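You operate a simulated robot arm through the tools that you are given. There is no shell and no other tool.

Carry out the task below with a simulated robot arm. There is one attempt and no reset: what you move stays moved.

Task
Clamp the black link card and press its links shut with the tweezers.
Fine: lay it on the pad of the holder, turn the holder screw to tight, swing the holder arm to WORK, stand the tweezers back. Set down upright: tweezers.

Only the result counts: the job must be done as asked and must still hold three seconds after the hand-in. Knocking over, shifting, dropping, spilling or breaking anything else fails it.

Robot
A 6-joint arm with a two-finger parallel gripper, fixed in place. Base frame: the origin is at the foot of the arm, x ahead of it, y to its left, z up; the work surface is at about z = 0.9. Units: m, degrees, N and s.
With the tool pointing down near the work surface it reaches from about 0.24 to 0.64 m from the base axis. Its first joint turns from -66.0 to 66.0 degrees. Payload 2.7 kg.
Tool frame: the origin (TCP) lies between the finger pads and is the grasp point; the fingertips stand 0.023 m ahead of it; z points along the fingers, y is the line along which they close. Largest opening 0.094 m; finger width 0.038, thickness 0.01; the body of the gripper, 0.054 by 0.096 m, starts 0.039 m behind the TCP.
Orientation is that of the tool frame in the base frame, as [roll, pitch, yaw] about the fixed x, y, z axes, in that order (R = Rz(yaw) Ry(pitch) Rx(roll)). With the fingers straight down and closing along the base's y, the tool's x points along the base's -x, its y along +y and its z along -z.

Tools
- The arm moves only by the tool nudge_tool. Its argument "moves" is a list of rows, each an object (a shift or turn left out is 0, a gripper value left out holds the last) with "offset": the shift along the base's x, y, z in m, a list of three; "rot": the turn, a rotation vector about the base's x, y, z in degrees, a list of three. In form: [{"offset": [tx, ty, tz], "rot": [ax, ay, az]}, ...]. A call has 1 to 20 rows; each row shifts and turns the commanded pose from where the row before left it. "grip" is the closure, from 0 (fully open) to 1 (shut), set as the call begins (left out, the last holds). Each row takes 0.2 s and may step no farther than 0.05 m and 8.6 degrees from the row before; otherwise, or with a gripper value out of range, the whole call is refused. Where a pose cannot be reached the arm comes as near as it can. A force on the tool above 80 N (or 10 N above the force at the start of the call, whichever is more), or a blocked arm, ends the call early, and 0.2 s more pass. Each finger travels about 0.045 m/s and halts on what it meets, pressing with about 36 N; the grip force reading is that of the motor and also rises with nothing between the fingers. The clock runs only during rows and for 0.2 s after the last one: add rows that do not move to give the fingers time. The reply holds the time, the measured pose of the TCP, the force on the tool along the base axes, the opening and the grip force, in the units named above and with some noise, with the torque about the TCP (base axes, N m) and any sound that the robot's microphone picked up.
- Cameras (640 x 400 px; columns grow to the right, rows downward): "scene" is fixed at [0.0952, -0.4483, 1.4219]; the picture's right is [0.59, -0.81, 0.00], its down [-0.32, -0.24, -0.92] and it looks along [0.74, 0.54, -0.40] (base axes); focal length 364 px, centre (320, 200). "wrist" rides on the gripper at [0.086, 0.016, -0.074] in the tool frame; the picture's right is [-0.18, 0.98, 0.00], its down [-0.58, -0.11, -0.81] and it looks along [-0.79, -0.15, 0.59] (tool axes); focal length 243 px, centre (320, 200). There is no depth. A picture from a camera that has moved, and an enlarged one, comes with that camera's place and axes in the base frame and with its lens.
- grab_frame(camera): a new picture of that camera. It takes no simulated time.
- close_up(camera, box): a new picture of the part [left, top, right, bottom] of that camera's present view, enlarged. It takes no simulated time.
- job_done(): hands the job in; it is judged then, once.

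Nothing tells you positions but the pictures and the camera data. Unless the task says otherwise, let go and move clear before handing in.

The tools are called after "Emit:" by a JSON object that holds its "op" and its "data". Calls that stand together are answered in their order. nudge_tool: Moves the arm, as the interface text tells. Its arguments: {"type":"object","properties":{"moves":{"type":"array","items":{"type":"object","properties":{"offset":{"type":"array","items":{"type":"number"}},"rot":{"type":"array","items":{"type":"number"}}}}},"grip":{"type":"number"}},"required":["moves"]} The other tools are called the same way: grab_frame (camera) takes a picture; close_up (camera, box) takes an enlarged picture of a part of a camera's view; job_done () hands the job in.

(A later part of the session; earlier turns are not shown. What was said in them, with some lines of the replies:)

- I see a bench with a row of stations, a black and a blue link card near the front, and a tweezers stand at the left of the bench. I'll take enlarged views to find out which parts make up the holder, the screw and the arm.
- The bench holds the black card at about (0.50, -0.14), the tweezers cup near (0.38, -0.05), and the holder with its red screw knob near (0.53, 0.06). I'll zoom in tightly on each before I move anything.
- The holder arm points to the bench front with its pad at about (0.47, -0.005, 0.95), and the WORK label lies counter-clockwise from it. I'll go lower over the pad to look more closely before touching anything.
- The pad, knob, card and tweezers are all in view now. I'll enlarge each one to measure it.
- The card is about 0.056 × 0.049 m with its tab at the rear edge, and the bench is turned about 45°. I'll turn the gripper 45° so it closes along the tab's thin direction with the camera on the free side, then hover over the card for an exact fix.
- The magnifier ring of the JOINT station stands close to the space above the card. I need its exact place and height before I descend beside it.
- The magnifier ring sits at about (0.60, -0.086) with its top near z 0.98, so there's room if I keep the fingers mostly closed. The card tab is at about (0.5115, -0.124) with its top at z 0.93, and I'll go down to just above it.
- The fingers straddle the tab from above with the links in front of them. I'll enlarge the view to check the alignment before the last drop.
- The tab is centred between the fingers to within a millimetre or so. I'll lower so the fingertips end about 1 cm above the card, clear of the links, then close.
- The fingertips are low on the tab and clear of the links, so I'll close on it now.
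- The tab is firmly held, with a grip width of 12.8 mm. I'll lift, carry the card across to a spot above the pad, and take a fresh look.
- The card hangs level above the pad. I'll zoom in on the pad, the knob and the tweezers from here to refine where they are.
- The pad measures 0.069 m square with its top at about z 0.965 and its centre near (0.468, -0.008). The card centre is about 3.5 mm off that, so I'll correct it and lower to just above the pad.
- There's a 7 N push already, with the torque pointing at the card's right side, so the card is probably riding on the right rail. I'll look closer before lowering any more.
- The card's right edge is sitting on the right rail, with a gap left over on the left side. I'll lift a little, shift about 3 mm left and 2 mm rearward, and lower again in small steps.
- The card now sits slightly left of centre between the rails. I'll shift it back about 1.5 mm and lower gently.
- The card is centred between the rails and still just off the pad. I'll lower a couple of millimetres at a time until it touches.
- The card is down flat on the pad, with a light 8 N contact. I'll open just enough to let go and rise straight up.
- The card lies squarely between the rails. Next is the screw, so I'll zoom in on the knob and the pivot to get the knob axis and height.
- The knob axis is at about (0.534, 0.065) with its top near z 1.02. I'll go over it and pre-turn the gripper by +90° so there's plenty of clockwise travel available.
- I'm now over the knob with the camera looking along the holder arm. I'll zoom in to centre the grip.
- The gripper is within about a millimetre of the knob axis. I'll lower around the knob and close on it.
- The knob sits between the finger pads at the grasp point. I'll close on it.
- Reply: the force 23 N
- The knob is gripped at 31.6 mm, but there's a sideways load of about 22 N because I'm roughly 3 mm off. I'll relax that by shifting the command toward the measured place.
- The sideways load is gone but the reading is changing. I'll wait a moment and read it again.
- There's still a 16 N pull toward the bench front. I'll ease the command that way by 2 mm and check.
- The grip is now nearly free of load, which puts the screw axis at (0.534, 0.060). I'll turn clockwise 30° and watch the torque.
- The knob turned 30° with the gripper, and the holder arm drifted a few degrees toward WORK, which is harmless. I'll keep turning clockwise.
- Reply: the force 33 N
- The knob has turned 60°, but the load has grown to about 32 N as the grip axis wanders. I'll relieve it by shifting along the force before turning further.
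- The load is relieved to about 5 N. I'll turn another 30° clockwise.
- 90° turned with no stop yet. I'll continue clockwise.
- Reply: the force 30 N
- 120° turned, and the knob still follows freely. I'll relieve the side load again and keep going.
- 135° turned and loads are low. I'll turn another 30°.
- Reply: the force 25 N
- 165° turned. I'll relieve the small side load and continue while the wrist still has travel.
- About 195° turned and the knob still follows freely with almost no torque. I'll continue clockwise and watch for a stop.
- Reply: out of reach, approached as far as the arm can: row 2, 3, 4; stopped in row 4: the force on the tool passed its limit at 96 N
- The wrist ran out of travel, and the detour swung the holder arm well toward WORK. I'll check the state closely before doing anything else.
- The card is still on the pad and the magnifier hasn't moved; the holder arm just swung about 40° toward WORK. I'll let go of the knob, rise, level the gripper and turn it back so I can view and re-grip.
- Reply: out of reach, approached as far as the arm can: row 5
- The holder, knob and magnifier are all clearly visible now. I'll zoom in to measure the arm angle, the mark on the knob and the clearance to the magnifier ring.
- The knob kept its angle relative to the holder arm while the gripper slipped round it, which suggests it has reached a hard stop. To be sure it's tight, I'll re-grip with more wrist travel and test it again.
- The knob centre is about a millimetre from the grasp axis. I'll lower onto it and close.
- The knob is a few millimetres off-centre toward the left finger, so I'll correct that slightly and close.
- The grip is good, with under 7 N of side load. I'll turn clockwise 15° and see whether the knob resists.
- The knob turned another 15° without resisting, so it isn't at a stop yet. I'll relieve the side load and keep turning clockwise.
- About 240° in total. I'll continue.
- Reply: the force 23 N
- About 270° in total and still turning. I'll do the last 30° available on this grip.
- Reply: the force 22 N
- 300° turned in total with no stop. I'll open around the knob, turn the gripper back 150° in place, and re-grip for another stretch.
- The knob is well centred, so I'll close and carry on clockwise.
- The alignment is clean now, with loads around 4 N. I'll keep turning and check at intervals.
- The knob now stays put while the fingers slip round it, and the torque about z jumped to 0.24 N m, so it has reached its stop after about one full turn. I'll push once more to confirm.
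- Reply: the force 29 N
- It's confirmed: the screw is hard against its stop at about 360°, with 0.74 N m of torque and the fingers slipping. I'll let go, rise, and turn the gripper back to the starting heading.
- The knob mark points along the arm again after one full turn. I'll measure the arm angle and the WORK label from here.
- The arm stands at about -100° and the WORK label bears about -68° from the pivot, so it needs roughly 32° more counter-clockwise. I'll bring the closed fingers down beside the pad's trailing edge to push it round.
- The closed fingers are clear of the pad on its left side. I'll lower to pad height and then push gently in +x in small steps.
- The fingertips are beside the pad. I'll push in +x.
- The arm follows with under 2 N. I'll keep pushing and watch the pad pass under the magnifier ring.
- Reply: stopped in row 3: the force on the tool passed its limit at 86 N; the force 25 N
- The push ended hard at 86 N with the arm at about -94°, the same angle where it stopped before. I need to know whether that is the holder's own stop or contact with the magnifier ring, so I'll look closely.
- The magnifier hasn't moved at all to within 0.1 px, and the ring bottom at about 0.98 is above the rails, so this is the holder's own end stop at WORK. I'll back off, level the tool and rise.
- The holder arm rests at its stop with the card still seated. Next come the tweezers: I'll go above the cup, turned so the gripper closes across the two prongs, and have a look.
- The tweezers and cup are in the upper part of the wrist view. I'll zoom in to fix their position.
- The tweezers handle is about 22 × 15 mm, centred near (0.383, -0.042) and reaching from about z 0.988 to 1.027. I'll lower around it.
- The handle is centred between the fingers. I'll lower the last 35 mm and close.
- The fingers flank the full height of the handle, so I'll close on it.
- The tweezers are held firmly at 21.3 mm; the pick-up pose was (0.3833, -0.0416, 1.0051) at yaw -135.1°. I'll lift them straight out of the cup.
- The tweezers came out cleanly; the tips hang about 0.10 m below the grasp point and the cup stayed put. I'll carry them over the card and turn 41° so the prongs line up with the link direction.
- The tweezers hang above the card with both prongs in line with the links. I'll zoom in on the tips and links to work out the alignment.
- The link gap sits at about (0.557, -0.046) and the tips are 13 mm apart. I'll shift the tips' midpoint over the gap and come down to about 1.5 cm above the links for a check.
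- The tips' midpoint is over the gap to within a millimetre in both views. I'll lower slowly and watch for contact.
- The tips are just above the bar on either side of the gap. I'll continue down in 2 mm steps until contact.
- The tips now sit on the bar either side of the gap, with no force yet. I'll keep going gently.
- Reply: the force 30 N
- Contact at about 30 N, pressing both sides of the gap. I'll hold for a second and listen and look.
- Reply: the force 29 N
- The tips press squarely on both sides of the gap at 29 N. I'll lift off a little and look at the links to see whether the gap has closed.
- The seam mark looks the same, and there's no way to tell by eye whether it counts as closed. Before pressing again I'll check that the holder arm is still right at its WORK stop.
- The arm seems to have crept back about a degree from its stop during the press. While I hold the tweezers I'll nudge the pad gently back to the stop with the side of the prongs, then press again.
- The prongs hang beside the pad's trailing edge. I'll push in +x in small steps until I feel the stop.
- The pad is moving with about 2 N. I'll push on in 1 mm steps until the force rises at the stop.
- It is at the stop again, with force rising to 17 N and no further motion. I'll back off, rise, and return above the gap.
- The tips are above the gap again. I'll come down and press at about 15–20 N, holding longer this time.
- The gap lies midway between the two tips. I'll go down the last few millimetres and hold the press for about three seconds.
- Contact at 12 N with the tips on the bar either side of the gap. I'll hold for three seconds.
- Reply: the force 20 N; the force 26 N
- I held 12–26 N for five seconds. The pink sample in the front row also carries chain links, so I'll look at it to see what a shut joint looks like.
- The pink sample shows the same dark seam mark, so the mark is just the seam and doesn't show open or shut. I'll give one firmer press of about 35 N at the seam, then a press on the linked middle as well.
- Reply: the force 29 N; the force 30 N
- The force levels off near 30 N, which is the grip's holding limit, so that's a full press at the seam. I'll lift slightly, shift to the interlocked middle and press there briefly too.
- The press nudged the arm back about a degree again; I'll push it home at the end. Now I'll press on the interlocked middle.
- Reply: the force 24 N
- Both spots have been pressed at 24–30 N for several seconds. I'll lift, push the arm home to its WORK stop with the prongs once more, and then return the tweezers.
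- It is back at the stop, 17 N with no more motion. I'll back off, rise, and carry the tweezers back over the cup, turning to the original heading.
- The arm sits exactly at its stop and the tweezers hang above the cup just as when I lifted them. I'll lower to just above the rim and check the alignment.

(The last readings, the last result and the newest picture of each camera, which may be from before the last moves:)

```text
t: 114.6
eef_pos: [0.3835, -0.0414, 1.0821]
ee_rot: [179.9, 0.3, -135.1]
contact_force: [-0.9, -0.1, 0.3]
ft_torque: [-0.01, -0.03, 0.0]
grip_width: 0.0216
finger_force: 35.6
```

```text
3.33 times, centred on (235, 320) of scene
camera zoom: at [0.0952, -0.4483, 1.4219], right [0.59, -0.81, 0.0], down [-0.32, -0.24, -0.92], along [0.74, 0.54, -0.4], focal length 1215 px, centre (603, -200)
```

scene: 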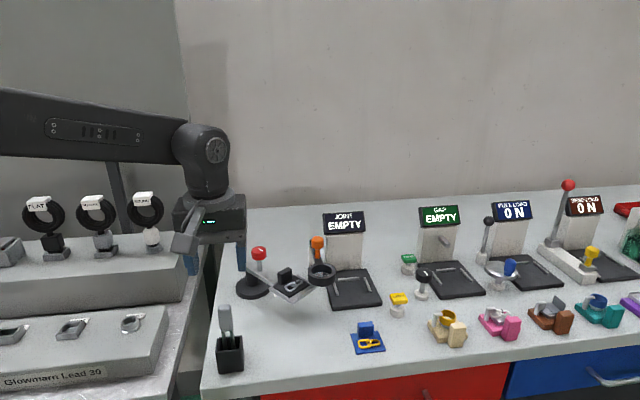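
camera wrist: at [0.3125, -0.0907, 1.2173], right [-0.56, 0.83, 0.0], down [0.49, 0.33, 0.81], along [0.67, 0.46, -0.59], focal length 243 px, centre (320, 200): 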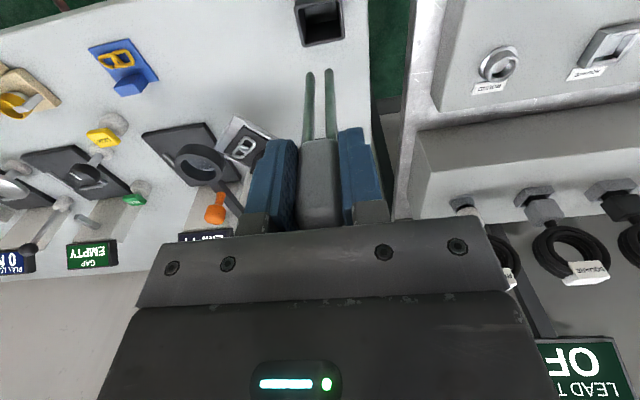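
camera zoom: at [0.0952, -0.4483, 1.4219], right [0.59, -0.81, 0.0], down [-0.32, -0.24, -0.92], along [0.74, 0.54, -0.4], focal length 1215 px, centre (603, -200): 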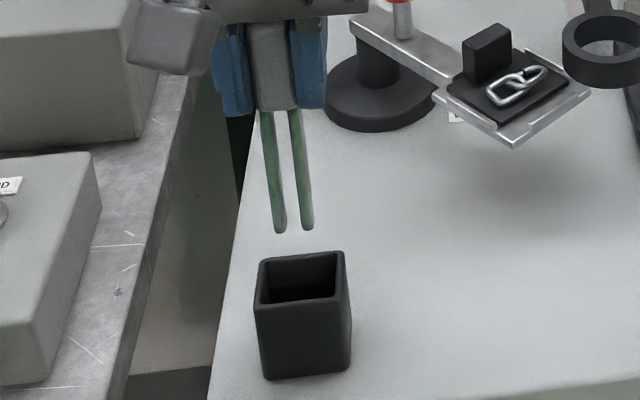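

The tips are inside the cup opening with several millimetres to spare on each side. I'll lower them in and slow down near the floor.

Emit:
{"op": "nudge_tool", "data": {"moves": [{"offset": [-0.0005, -0.0005, -0.025]}, {"offset": [0, 0, -0.025]}, {"offset": [0, 0, -0.015]}, {"offset": [0, 0, -0.006]}, {}, {}]}}

Emit:
{"op": "close_up", "data": {"camera": "wrist", "box": [220, 60, 420, 240]}}

Emit:
{"op": "close_up", "data": {"camera": "scene", "box": [195, 280, 275, 380]}}

```text
t: 116.0
eef_pos: [0.3841, -0.0421, 1.0116]
ee_rot: [180.0, 0.3, -135.0]
contact_force: [-0.3, 0.4, -0.2]
ft_torque: [-0.01, -0.01, 0.0]
grip_width: 0.0216
finger_force: 36.2
```

```text
2.22 times, centred on (320, 150) of wrist
camera zoom: at [0.3116, -0.0915, 1.0854], right [-0.56, 0.83, 0.0], down [0.49, 0.33, 0.81], along [0.67, 0.46, -0.59], focal length 539 px, centre (320, 311)
```

zoom: 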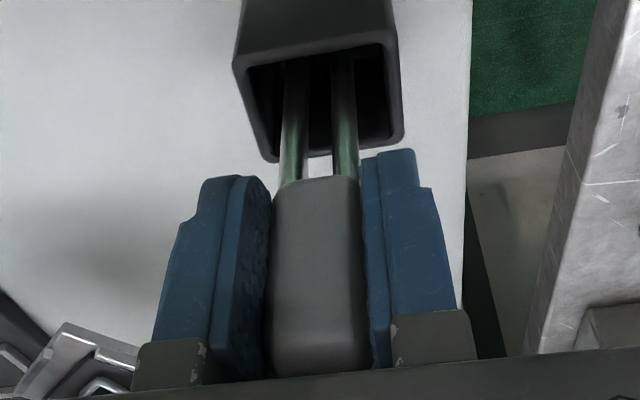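

```text
4.00 times, centred on (235, 330) of scene
camera zoom: at [0.0952, -0.4483, 1.4219], right [0.59, -0.81, 0.0], down [-0.32, -0.24, -0.92], along [0.74, 0.54, -0.4], focal length 1458 px, centre (660, -320)
```

zoom: 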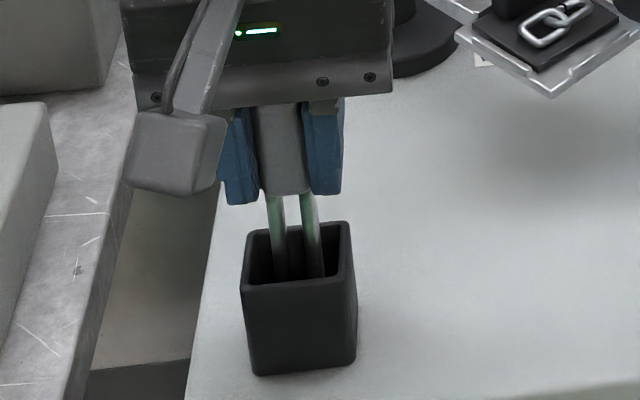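

The prongs are in the cup. I'll lower in small steps until they touch the floor.

Emit:
{"op": "nudge_tool", "data": {"moves": [{"offset": [0, 0, -0.003]}, {"offset": [0, 0, -0.002]}, {}]}}

Emit:
{"op": "nudge_tool", "data": {"moves": [{"offset": [0, 0, -0.0015]}, {}]}}

Emit:
{"op": "nudge_tool", "data": {"moves": [{"offset": [0, 0, -0.0015]}, {}]}}

```text
t: 116.8
eef_pos: [0.3845, -0.0414, 1.0052]
ee_rot: [179.9, 0.3, -135.1]
contact_force: [-0.6, 0.8, -1.0]
ft_torque: [-0.02, 0.0, 0.03]
grip_width: 0.0211
finger_force: 36.1
```

```text
t: 117.4
eef_pos: [0.3851, -0.0421, 1.0059]
ee_rot: [180.0, 0.4, -135.0]
contact_force: [-2.3, 0.9, 10.1]
ft_torque: [0.09, 0.2, -0.01]
grip_width: 0.0213
finger_force: 35.8
```

```text
t: 118.0
eef_pos: [0.3844, -0.0428, 1.0051]
ee_rot: [-179.9, 0.5, -135.1]
contact_force: [-5.2, 4.0, 32.4]
ft_torque: [0.31, 0.43, 0.04]
grip_width: 0.0214
finger_force: 35.9
```

The tips reached the floor, and the last step pressed a bit hard at 32 N. I'll ease up 2 mm so it's nearly unloaded, then look before releasing.

Emit:
{"op": "nudge_tool", "data": {"moves": [{"offset": [0, 0, 0.001]}, {"offset": [0, 0, 0.0012]}, {}, {}]}}

Emit:
{"op": "close_up", "data": {"camera": "wrist", "box": [220, 60, 420, 240]}}

Emit:
{"op": "close_up", "data": {"camera": "scene", "box": [195, 280, 275, 380]}}

```text
t: 119.0
eef_pos: [0.3832, -0.0429, 1.005]
ee_rot: [179.8, 0.2, -135.0]
contact_force: [2.4, 1.2, 6.7]
ft_torque: [0.11, -0.29, 0.0]
grip_width: 0.0213
finger_force: 35.5
```

```text
2.22 times, centred on (320, 150) of wrist
camera zoom: at [0.3111, -0.0926, 1.0796], right [-0.56, 0.83, 0.0], down [0.49, 0.33, 0.81], along [0.67, 0.46, -0.59], focal length 539 px, centre (320, 311)
```

zoom: 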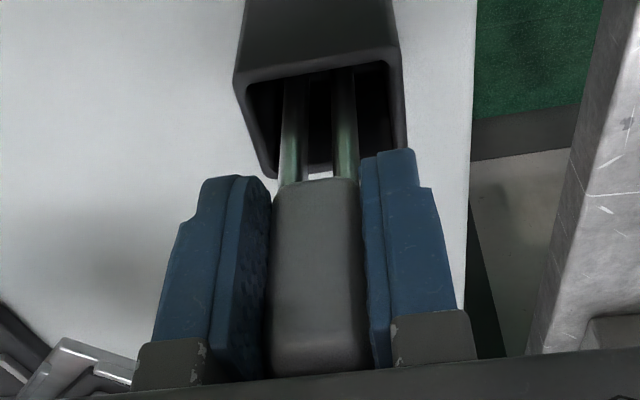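

```text
4.00 times, centred on (235, 330) of scene
camera zoom: at [0.0952, -0.4483, 1.4219], right [0.59, -0.81, 0.0], down [-0.32, -0.24, -0.92], along [0.74, 0.54, -0.4], focal length 1458 px, centre (660, -320)
```

zoom: 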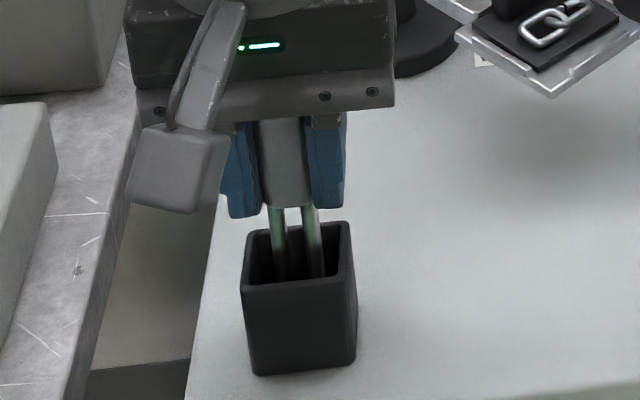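

The tweezers stand on the cup floor with only light contact. I'll open the fingers and check that they stay upright.

Emit:
{"op": "nudge_tool", "data": {"moves": [{}, {}, {}, {}], "grip": 0.4}}

Emit:
{"op": "close_up", "data": {"camera": "wrist", "box": [220, 60, 420, 240]}}

Emit:
{"op": "close_up", "data": {"camera": "scene", "box": [195, 280, 275, 380]}}

```text
t: 120.0
eef_pos: [0.3838, -0.0429, 1.0065]
ee_rot: [179.9, 0.3, -135.1]
contact_force: [0.6, 0.3, -0.5]
ft_torque: [0.01, -0.02, -0.01]
grip_width: 0.0567
finger_force: 0.1
```

```text
2.22 times, centred on (320, 150) of wrist
camera zoom: at [0.3115, -0.0925, 1.0801], right [-0.56, 0.83, 0.0], down [0.49, 0.33, 0.81], along [0.67, 0.46, -0.59], focal length 539 px, centre (320, 311)
```

zoom: 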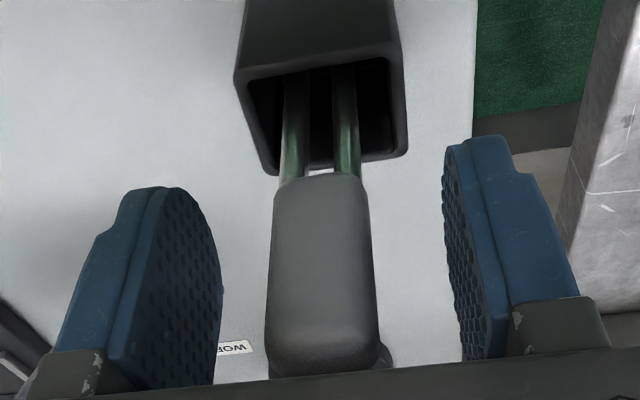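

```text
4.00 times, centred on (235, 330) of scene
camera zoom: at [0.0952, -0.4483, 1.4219], right [0.59, -0.81, 0.0], down [-0.32, -0.24, -0.92], along [0.74, 0.54, -0.4], focal length 1458 px, centre (660, -320)
```

zoom: 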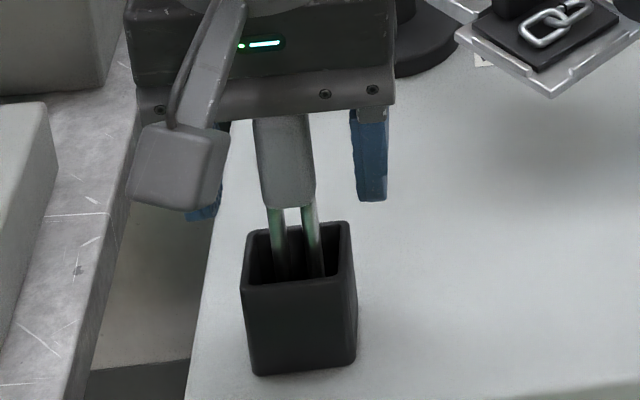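

The tweezers stand in the cup at the same slight lean as at the start. I'll rise straight up and inspect everything.

Emit:
{"op": "nudge_tool", "data": {"moves": [{"offset": [0, 0, 0.02]}, {"offset": [0, 0, 0.04]}, {"offset": [0, 0, 0.05]}, {"offset": [0, 0, 0.03]}, {}]}}

Emit:
{"op": "grab_frame", "data": {"camera": "scene"}}

Emit:
{"op": "close_up", "data": {"camera": "scene", "box": [205, 295, 260, 380]}}

Emit:
{"op": "close_up", "data": {"camera": "scene", "box": [255, 235, 335, 310]}}

Emit:
{"op": "grab_frame", "data": {"camera": "wrist"}}

```text
t: 121.2
eef_pos: [0.3837, -0.0431, 1.1466]
ee_rot: [179.9, 0.3, -135.1]
contact_force: [0.1, -0.4, 0.2]
ft_torque: [0.02, 0.0, 0.01]
grip_width: 0.0564
finger_force: 0.2
```

```text
taken
```

scene: 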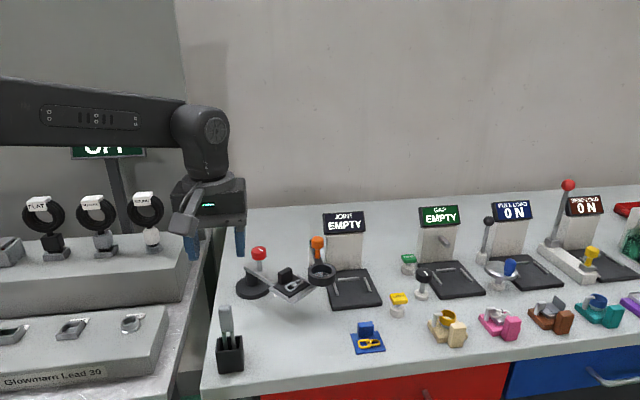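

```text
4.71 times, centred on (232, 338) of scene
camera zoom: at [0.0952, -0.4483, 1.4219], right [0.59, -0.81, 0.0], down [-0.32, -0.24, -0.92], along [0.74, 0.54, -0.4], focal length 1715 px, centre (732, -447)
```

zoom: 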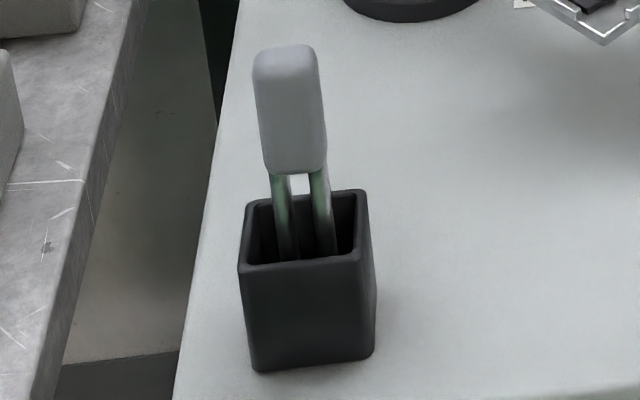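

```text
5.33 times, centred on (295, 272) of scene
camera zoom: at [0.0952, -0.4483, 1.4219], right [0.59, -0.81, 0.0], down [-0.32, -0.24, -0.92], along [0.74, 0.54, -0.4], focal length 1943 px, centre (453, -187)
```

zoom: 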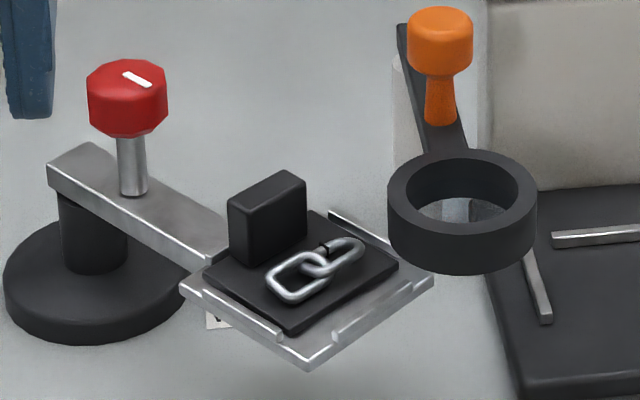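

```text
taken
camera wrist: at [0.3112, -0.0932, 1.2215], right [-0.56, 0.83, 0.0], down [0.49, 0.33, 0.81], along [0.67, 0.46, -0.59], focal length 243 px, centre (320, 200)
```

wrist: 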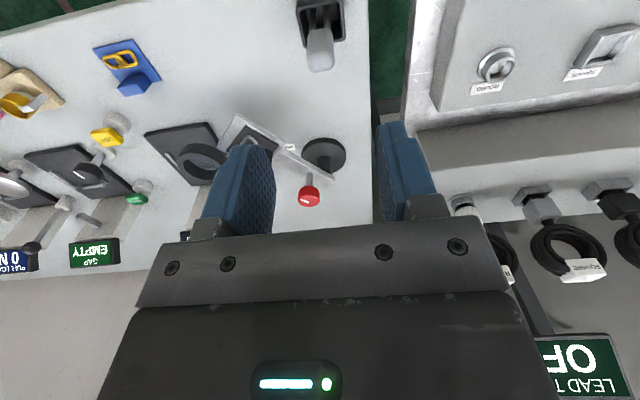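

Everything is in place and the tweezers stand as at the start. I'll take one more close look at the seam, in the same framing as before the press.

Emit:
{"op": "close_up", "data": {"camera": "scene", "box": [275, 255, 325, 300]}}

Emit:
{"op": "close_up", "data": {"camera": "scene", "box": [295, 275, 315, 290]}}

Emit:
{"op": "close_up", "data": {"camera": "scene", "box": [255, 235, 285, 265]}}

```text
8.89 times, centred on (300, 278) of scene
camera zoom: at [0.0952, -0.4483, 1.4219], right [0.59, -0.81, 0.0], down [-0.32, -0.24, -0.92], along [0.74, 0.54, -0.4], focal length 3239 px, centre (498, -489)
```

zoom: 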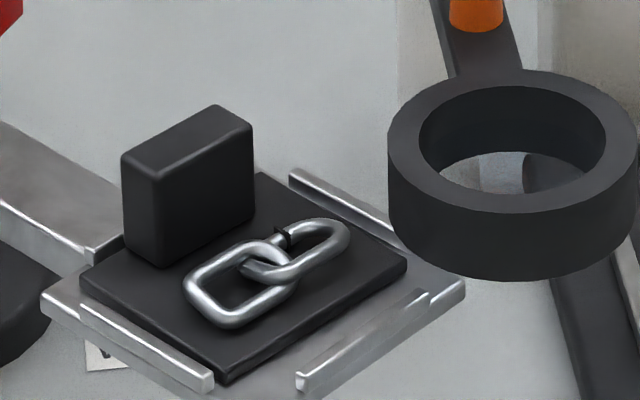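

```text
16.00 times, centred on (305, 282) of scene
camera zoom: at [0.0952, -0.4483, 1.4219], right [0.59, -0.81, 0.0], down [-0.32, -0.24, -0.92], along [0.74, 0.54, -0.4], focal length 5830 px, centre (560, -1120)
```

zoom: 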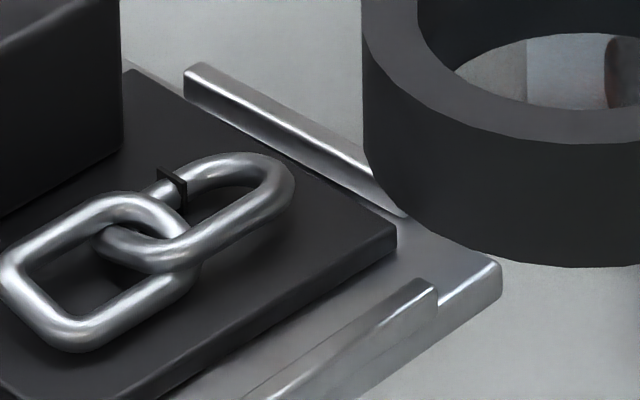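

```text
13.33 times, centred on (270, 250) of scene
camera zoom: at [0.0952, -0.4483, 1.4219], right [0.59, -0.81, 0.0], down [-0.32, -0.24, -0.92], along [0.74, 0.54, -0.4], focal length 4858 px, centre (987, -467)
```

zoom: 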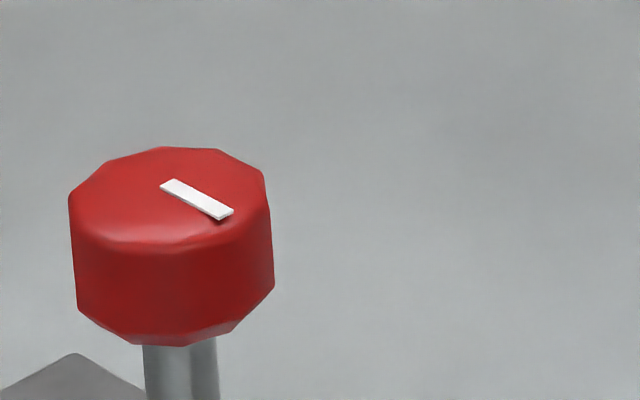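

The knob mark is aligned with the holder arm after its full turn, the arm is at its stop, the card is seated, and the tweezers stand in the cup. I'll move the gripper well clear and take a last overall look.

Emit:
{"op": "nudge_tool", "data": {"moves": [{"offset": [0, 0, 0.04]}, {"offset": [0, 0, 0.04]}, {"rot": [0, 0, -8]}, {"rot": [0, 0, -8]}, {"rot": [0, 0, -8]}, {"rot": [0, 0, -8]}, {"rot": [0, 0, -8]}, {}, {}, {}]}}

Emit:
{"op": "grab_frame", "data": {"camera": "scene"}}

Emit:
{"op": "close_up", "data": {"camera": "scene", "box": [205, 225, 345, 380]}}

```text
t: 123.4
eef_pos: [0.3847, -0.0441, 1.2264]
ee_rot: [179.9, 0.3, -175.1]
contact_force: [-0.1, 0.6, -0.2]
ft_torque: [0.01, -0.02, 0.02]
grip_width: 0.0563
finger_force: 0.0
```

```text
taken
```

scene: 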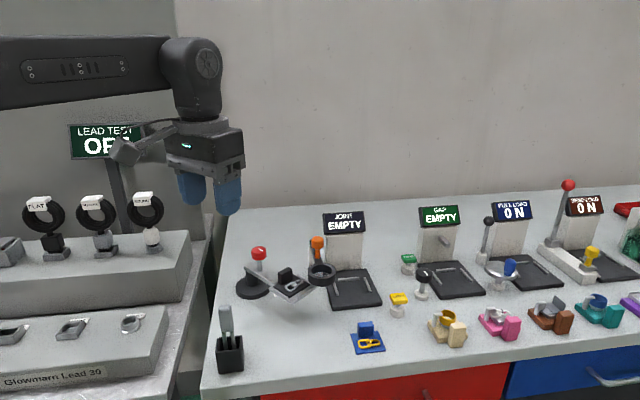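

```text
2.58 times, centred on (275, 302) of scene
camera zoom: at [0.0952, -0.4483, 1.4219], right [0.59, -0.81, 0.0], down [-0.32, -0.24, -0.92], along [0.74, 0.54, -0.4], focal length 940 px, centre (436, -64)
```

zoom: 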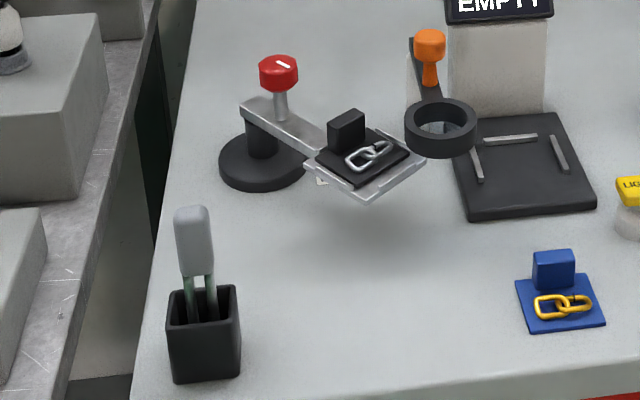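

The card is on the pad, the screw is at its stop, the holder arm is at its WORK stop and the tweezers stand in their cup. Nothing else has moved, though nothing visible or audible confirmed that the link is shut. I'm handing the job in.

Emit:
{"op": "job_done", "data": {}}

```text
The job is handed in.
```

I've handed the job in, but I couldn't confirm that the links are actually shut. The seam looked the same after pressing, and the microphone picked up nothing.

- **Card:** the black link card lies flat on the holder pad, between its rails.
- **Screw:** I turned it one full turn clockwise until it hit a hard stop and the fingers slipped on the knob.
- **Holder arm:** it rests against the hard stop on the WORK side, about 41° from where it started. I took that stop to be WORK, because the label sits just past the arm rather than under it. Pressing the links pushed the arm back about a degree each time, so I pushed it to the stop again afterwards.
- **Links:** I pressed with the tweezers tips on both sides of the seam, and then on the interlocked middle. The force reached 24–30 N, held for several seconds. The pink sample has the same dark seam mark, so the mark may not show whether a link is open or shut.
- **Tweezers:** they stand upright in their cup, as they did at the start.

While I was turning the screw, the wrist ran out of travel. That swung the holder arm hard into its stop, with a 96 N force reading. The card stayed on the pad, and in the pictures the magnifier beside it and the other items look unmoved.
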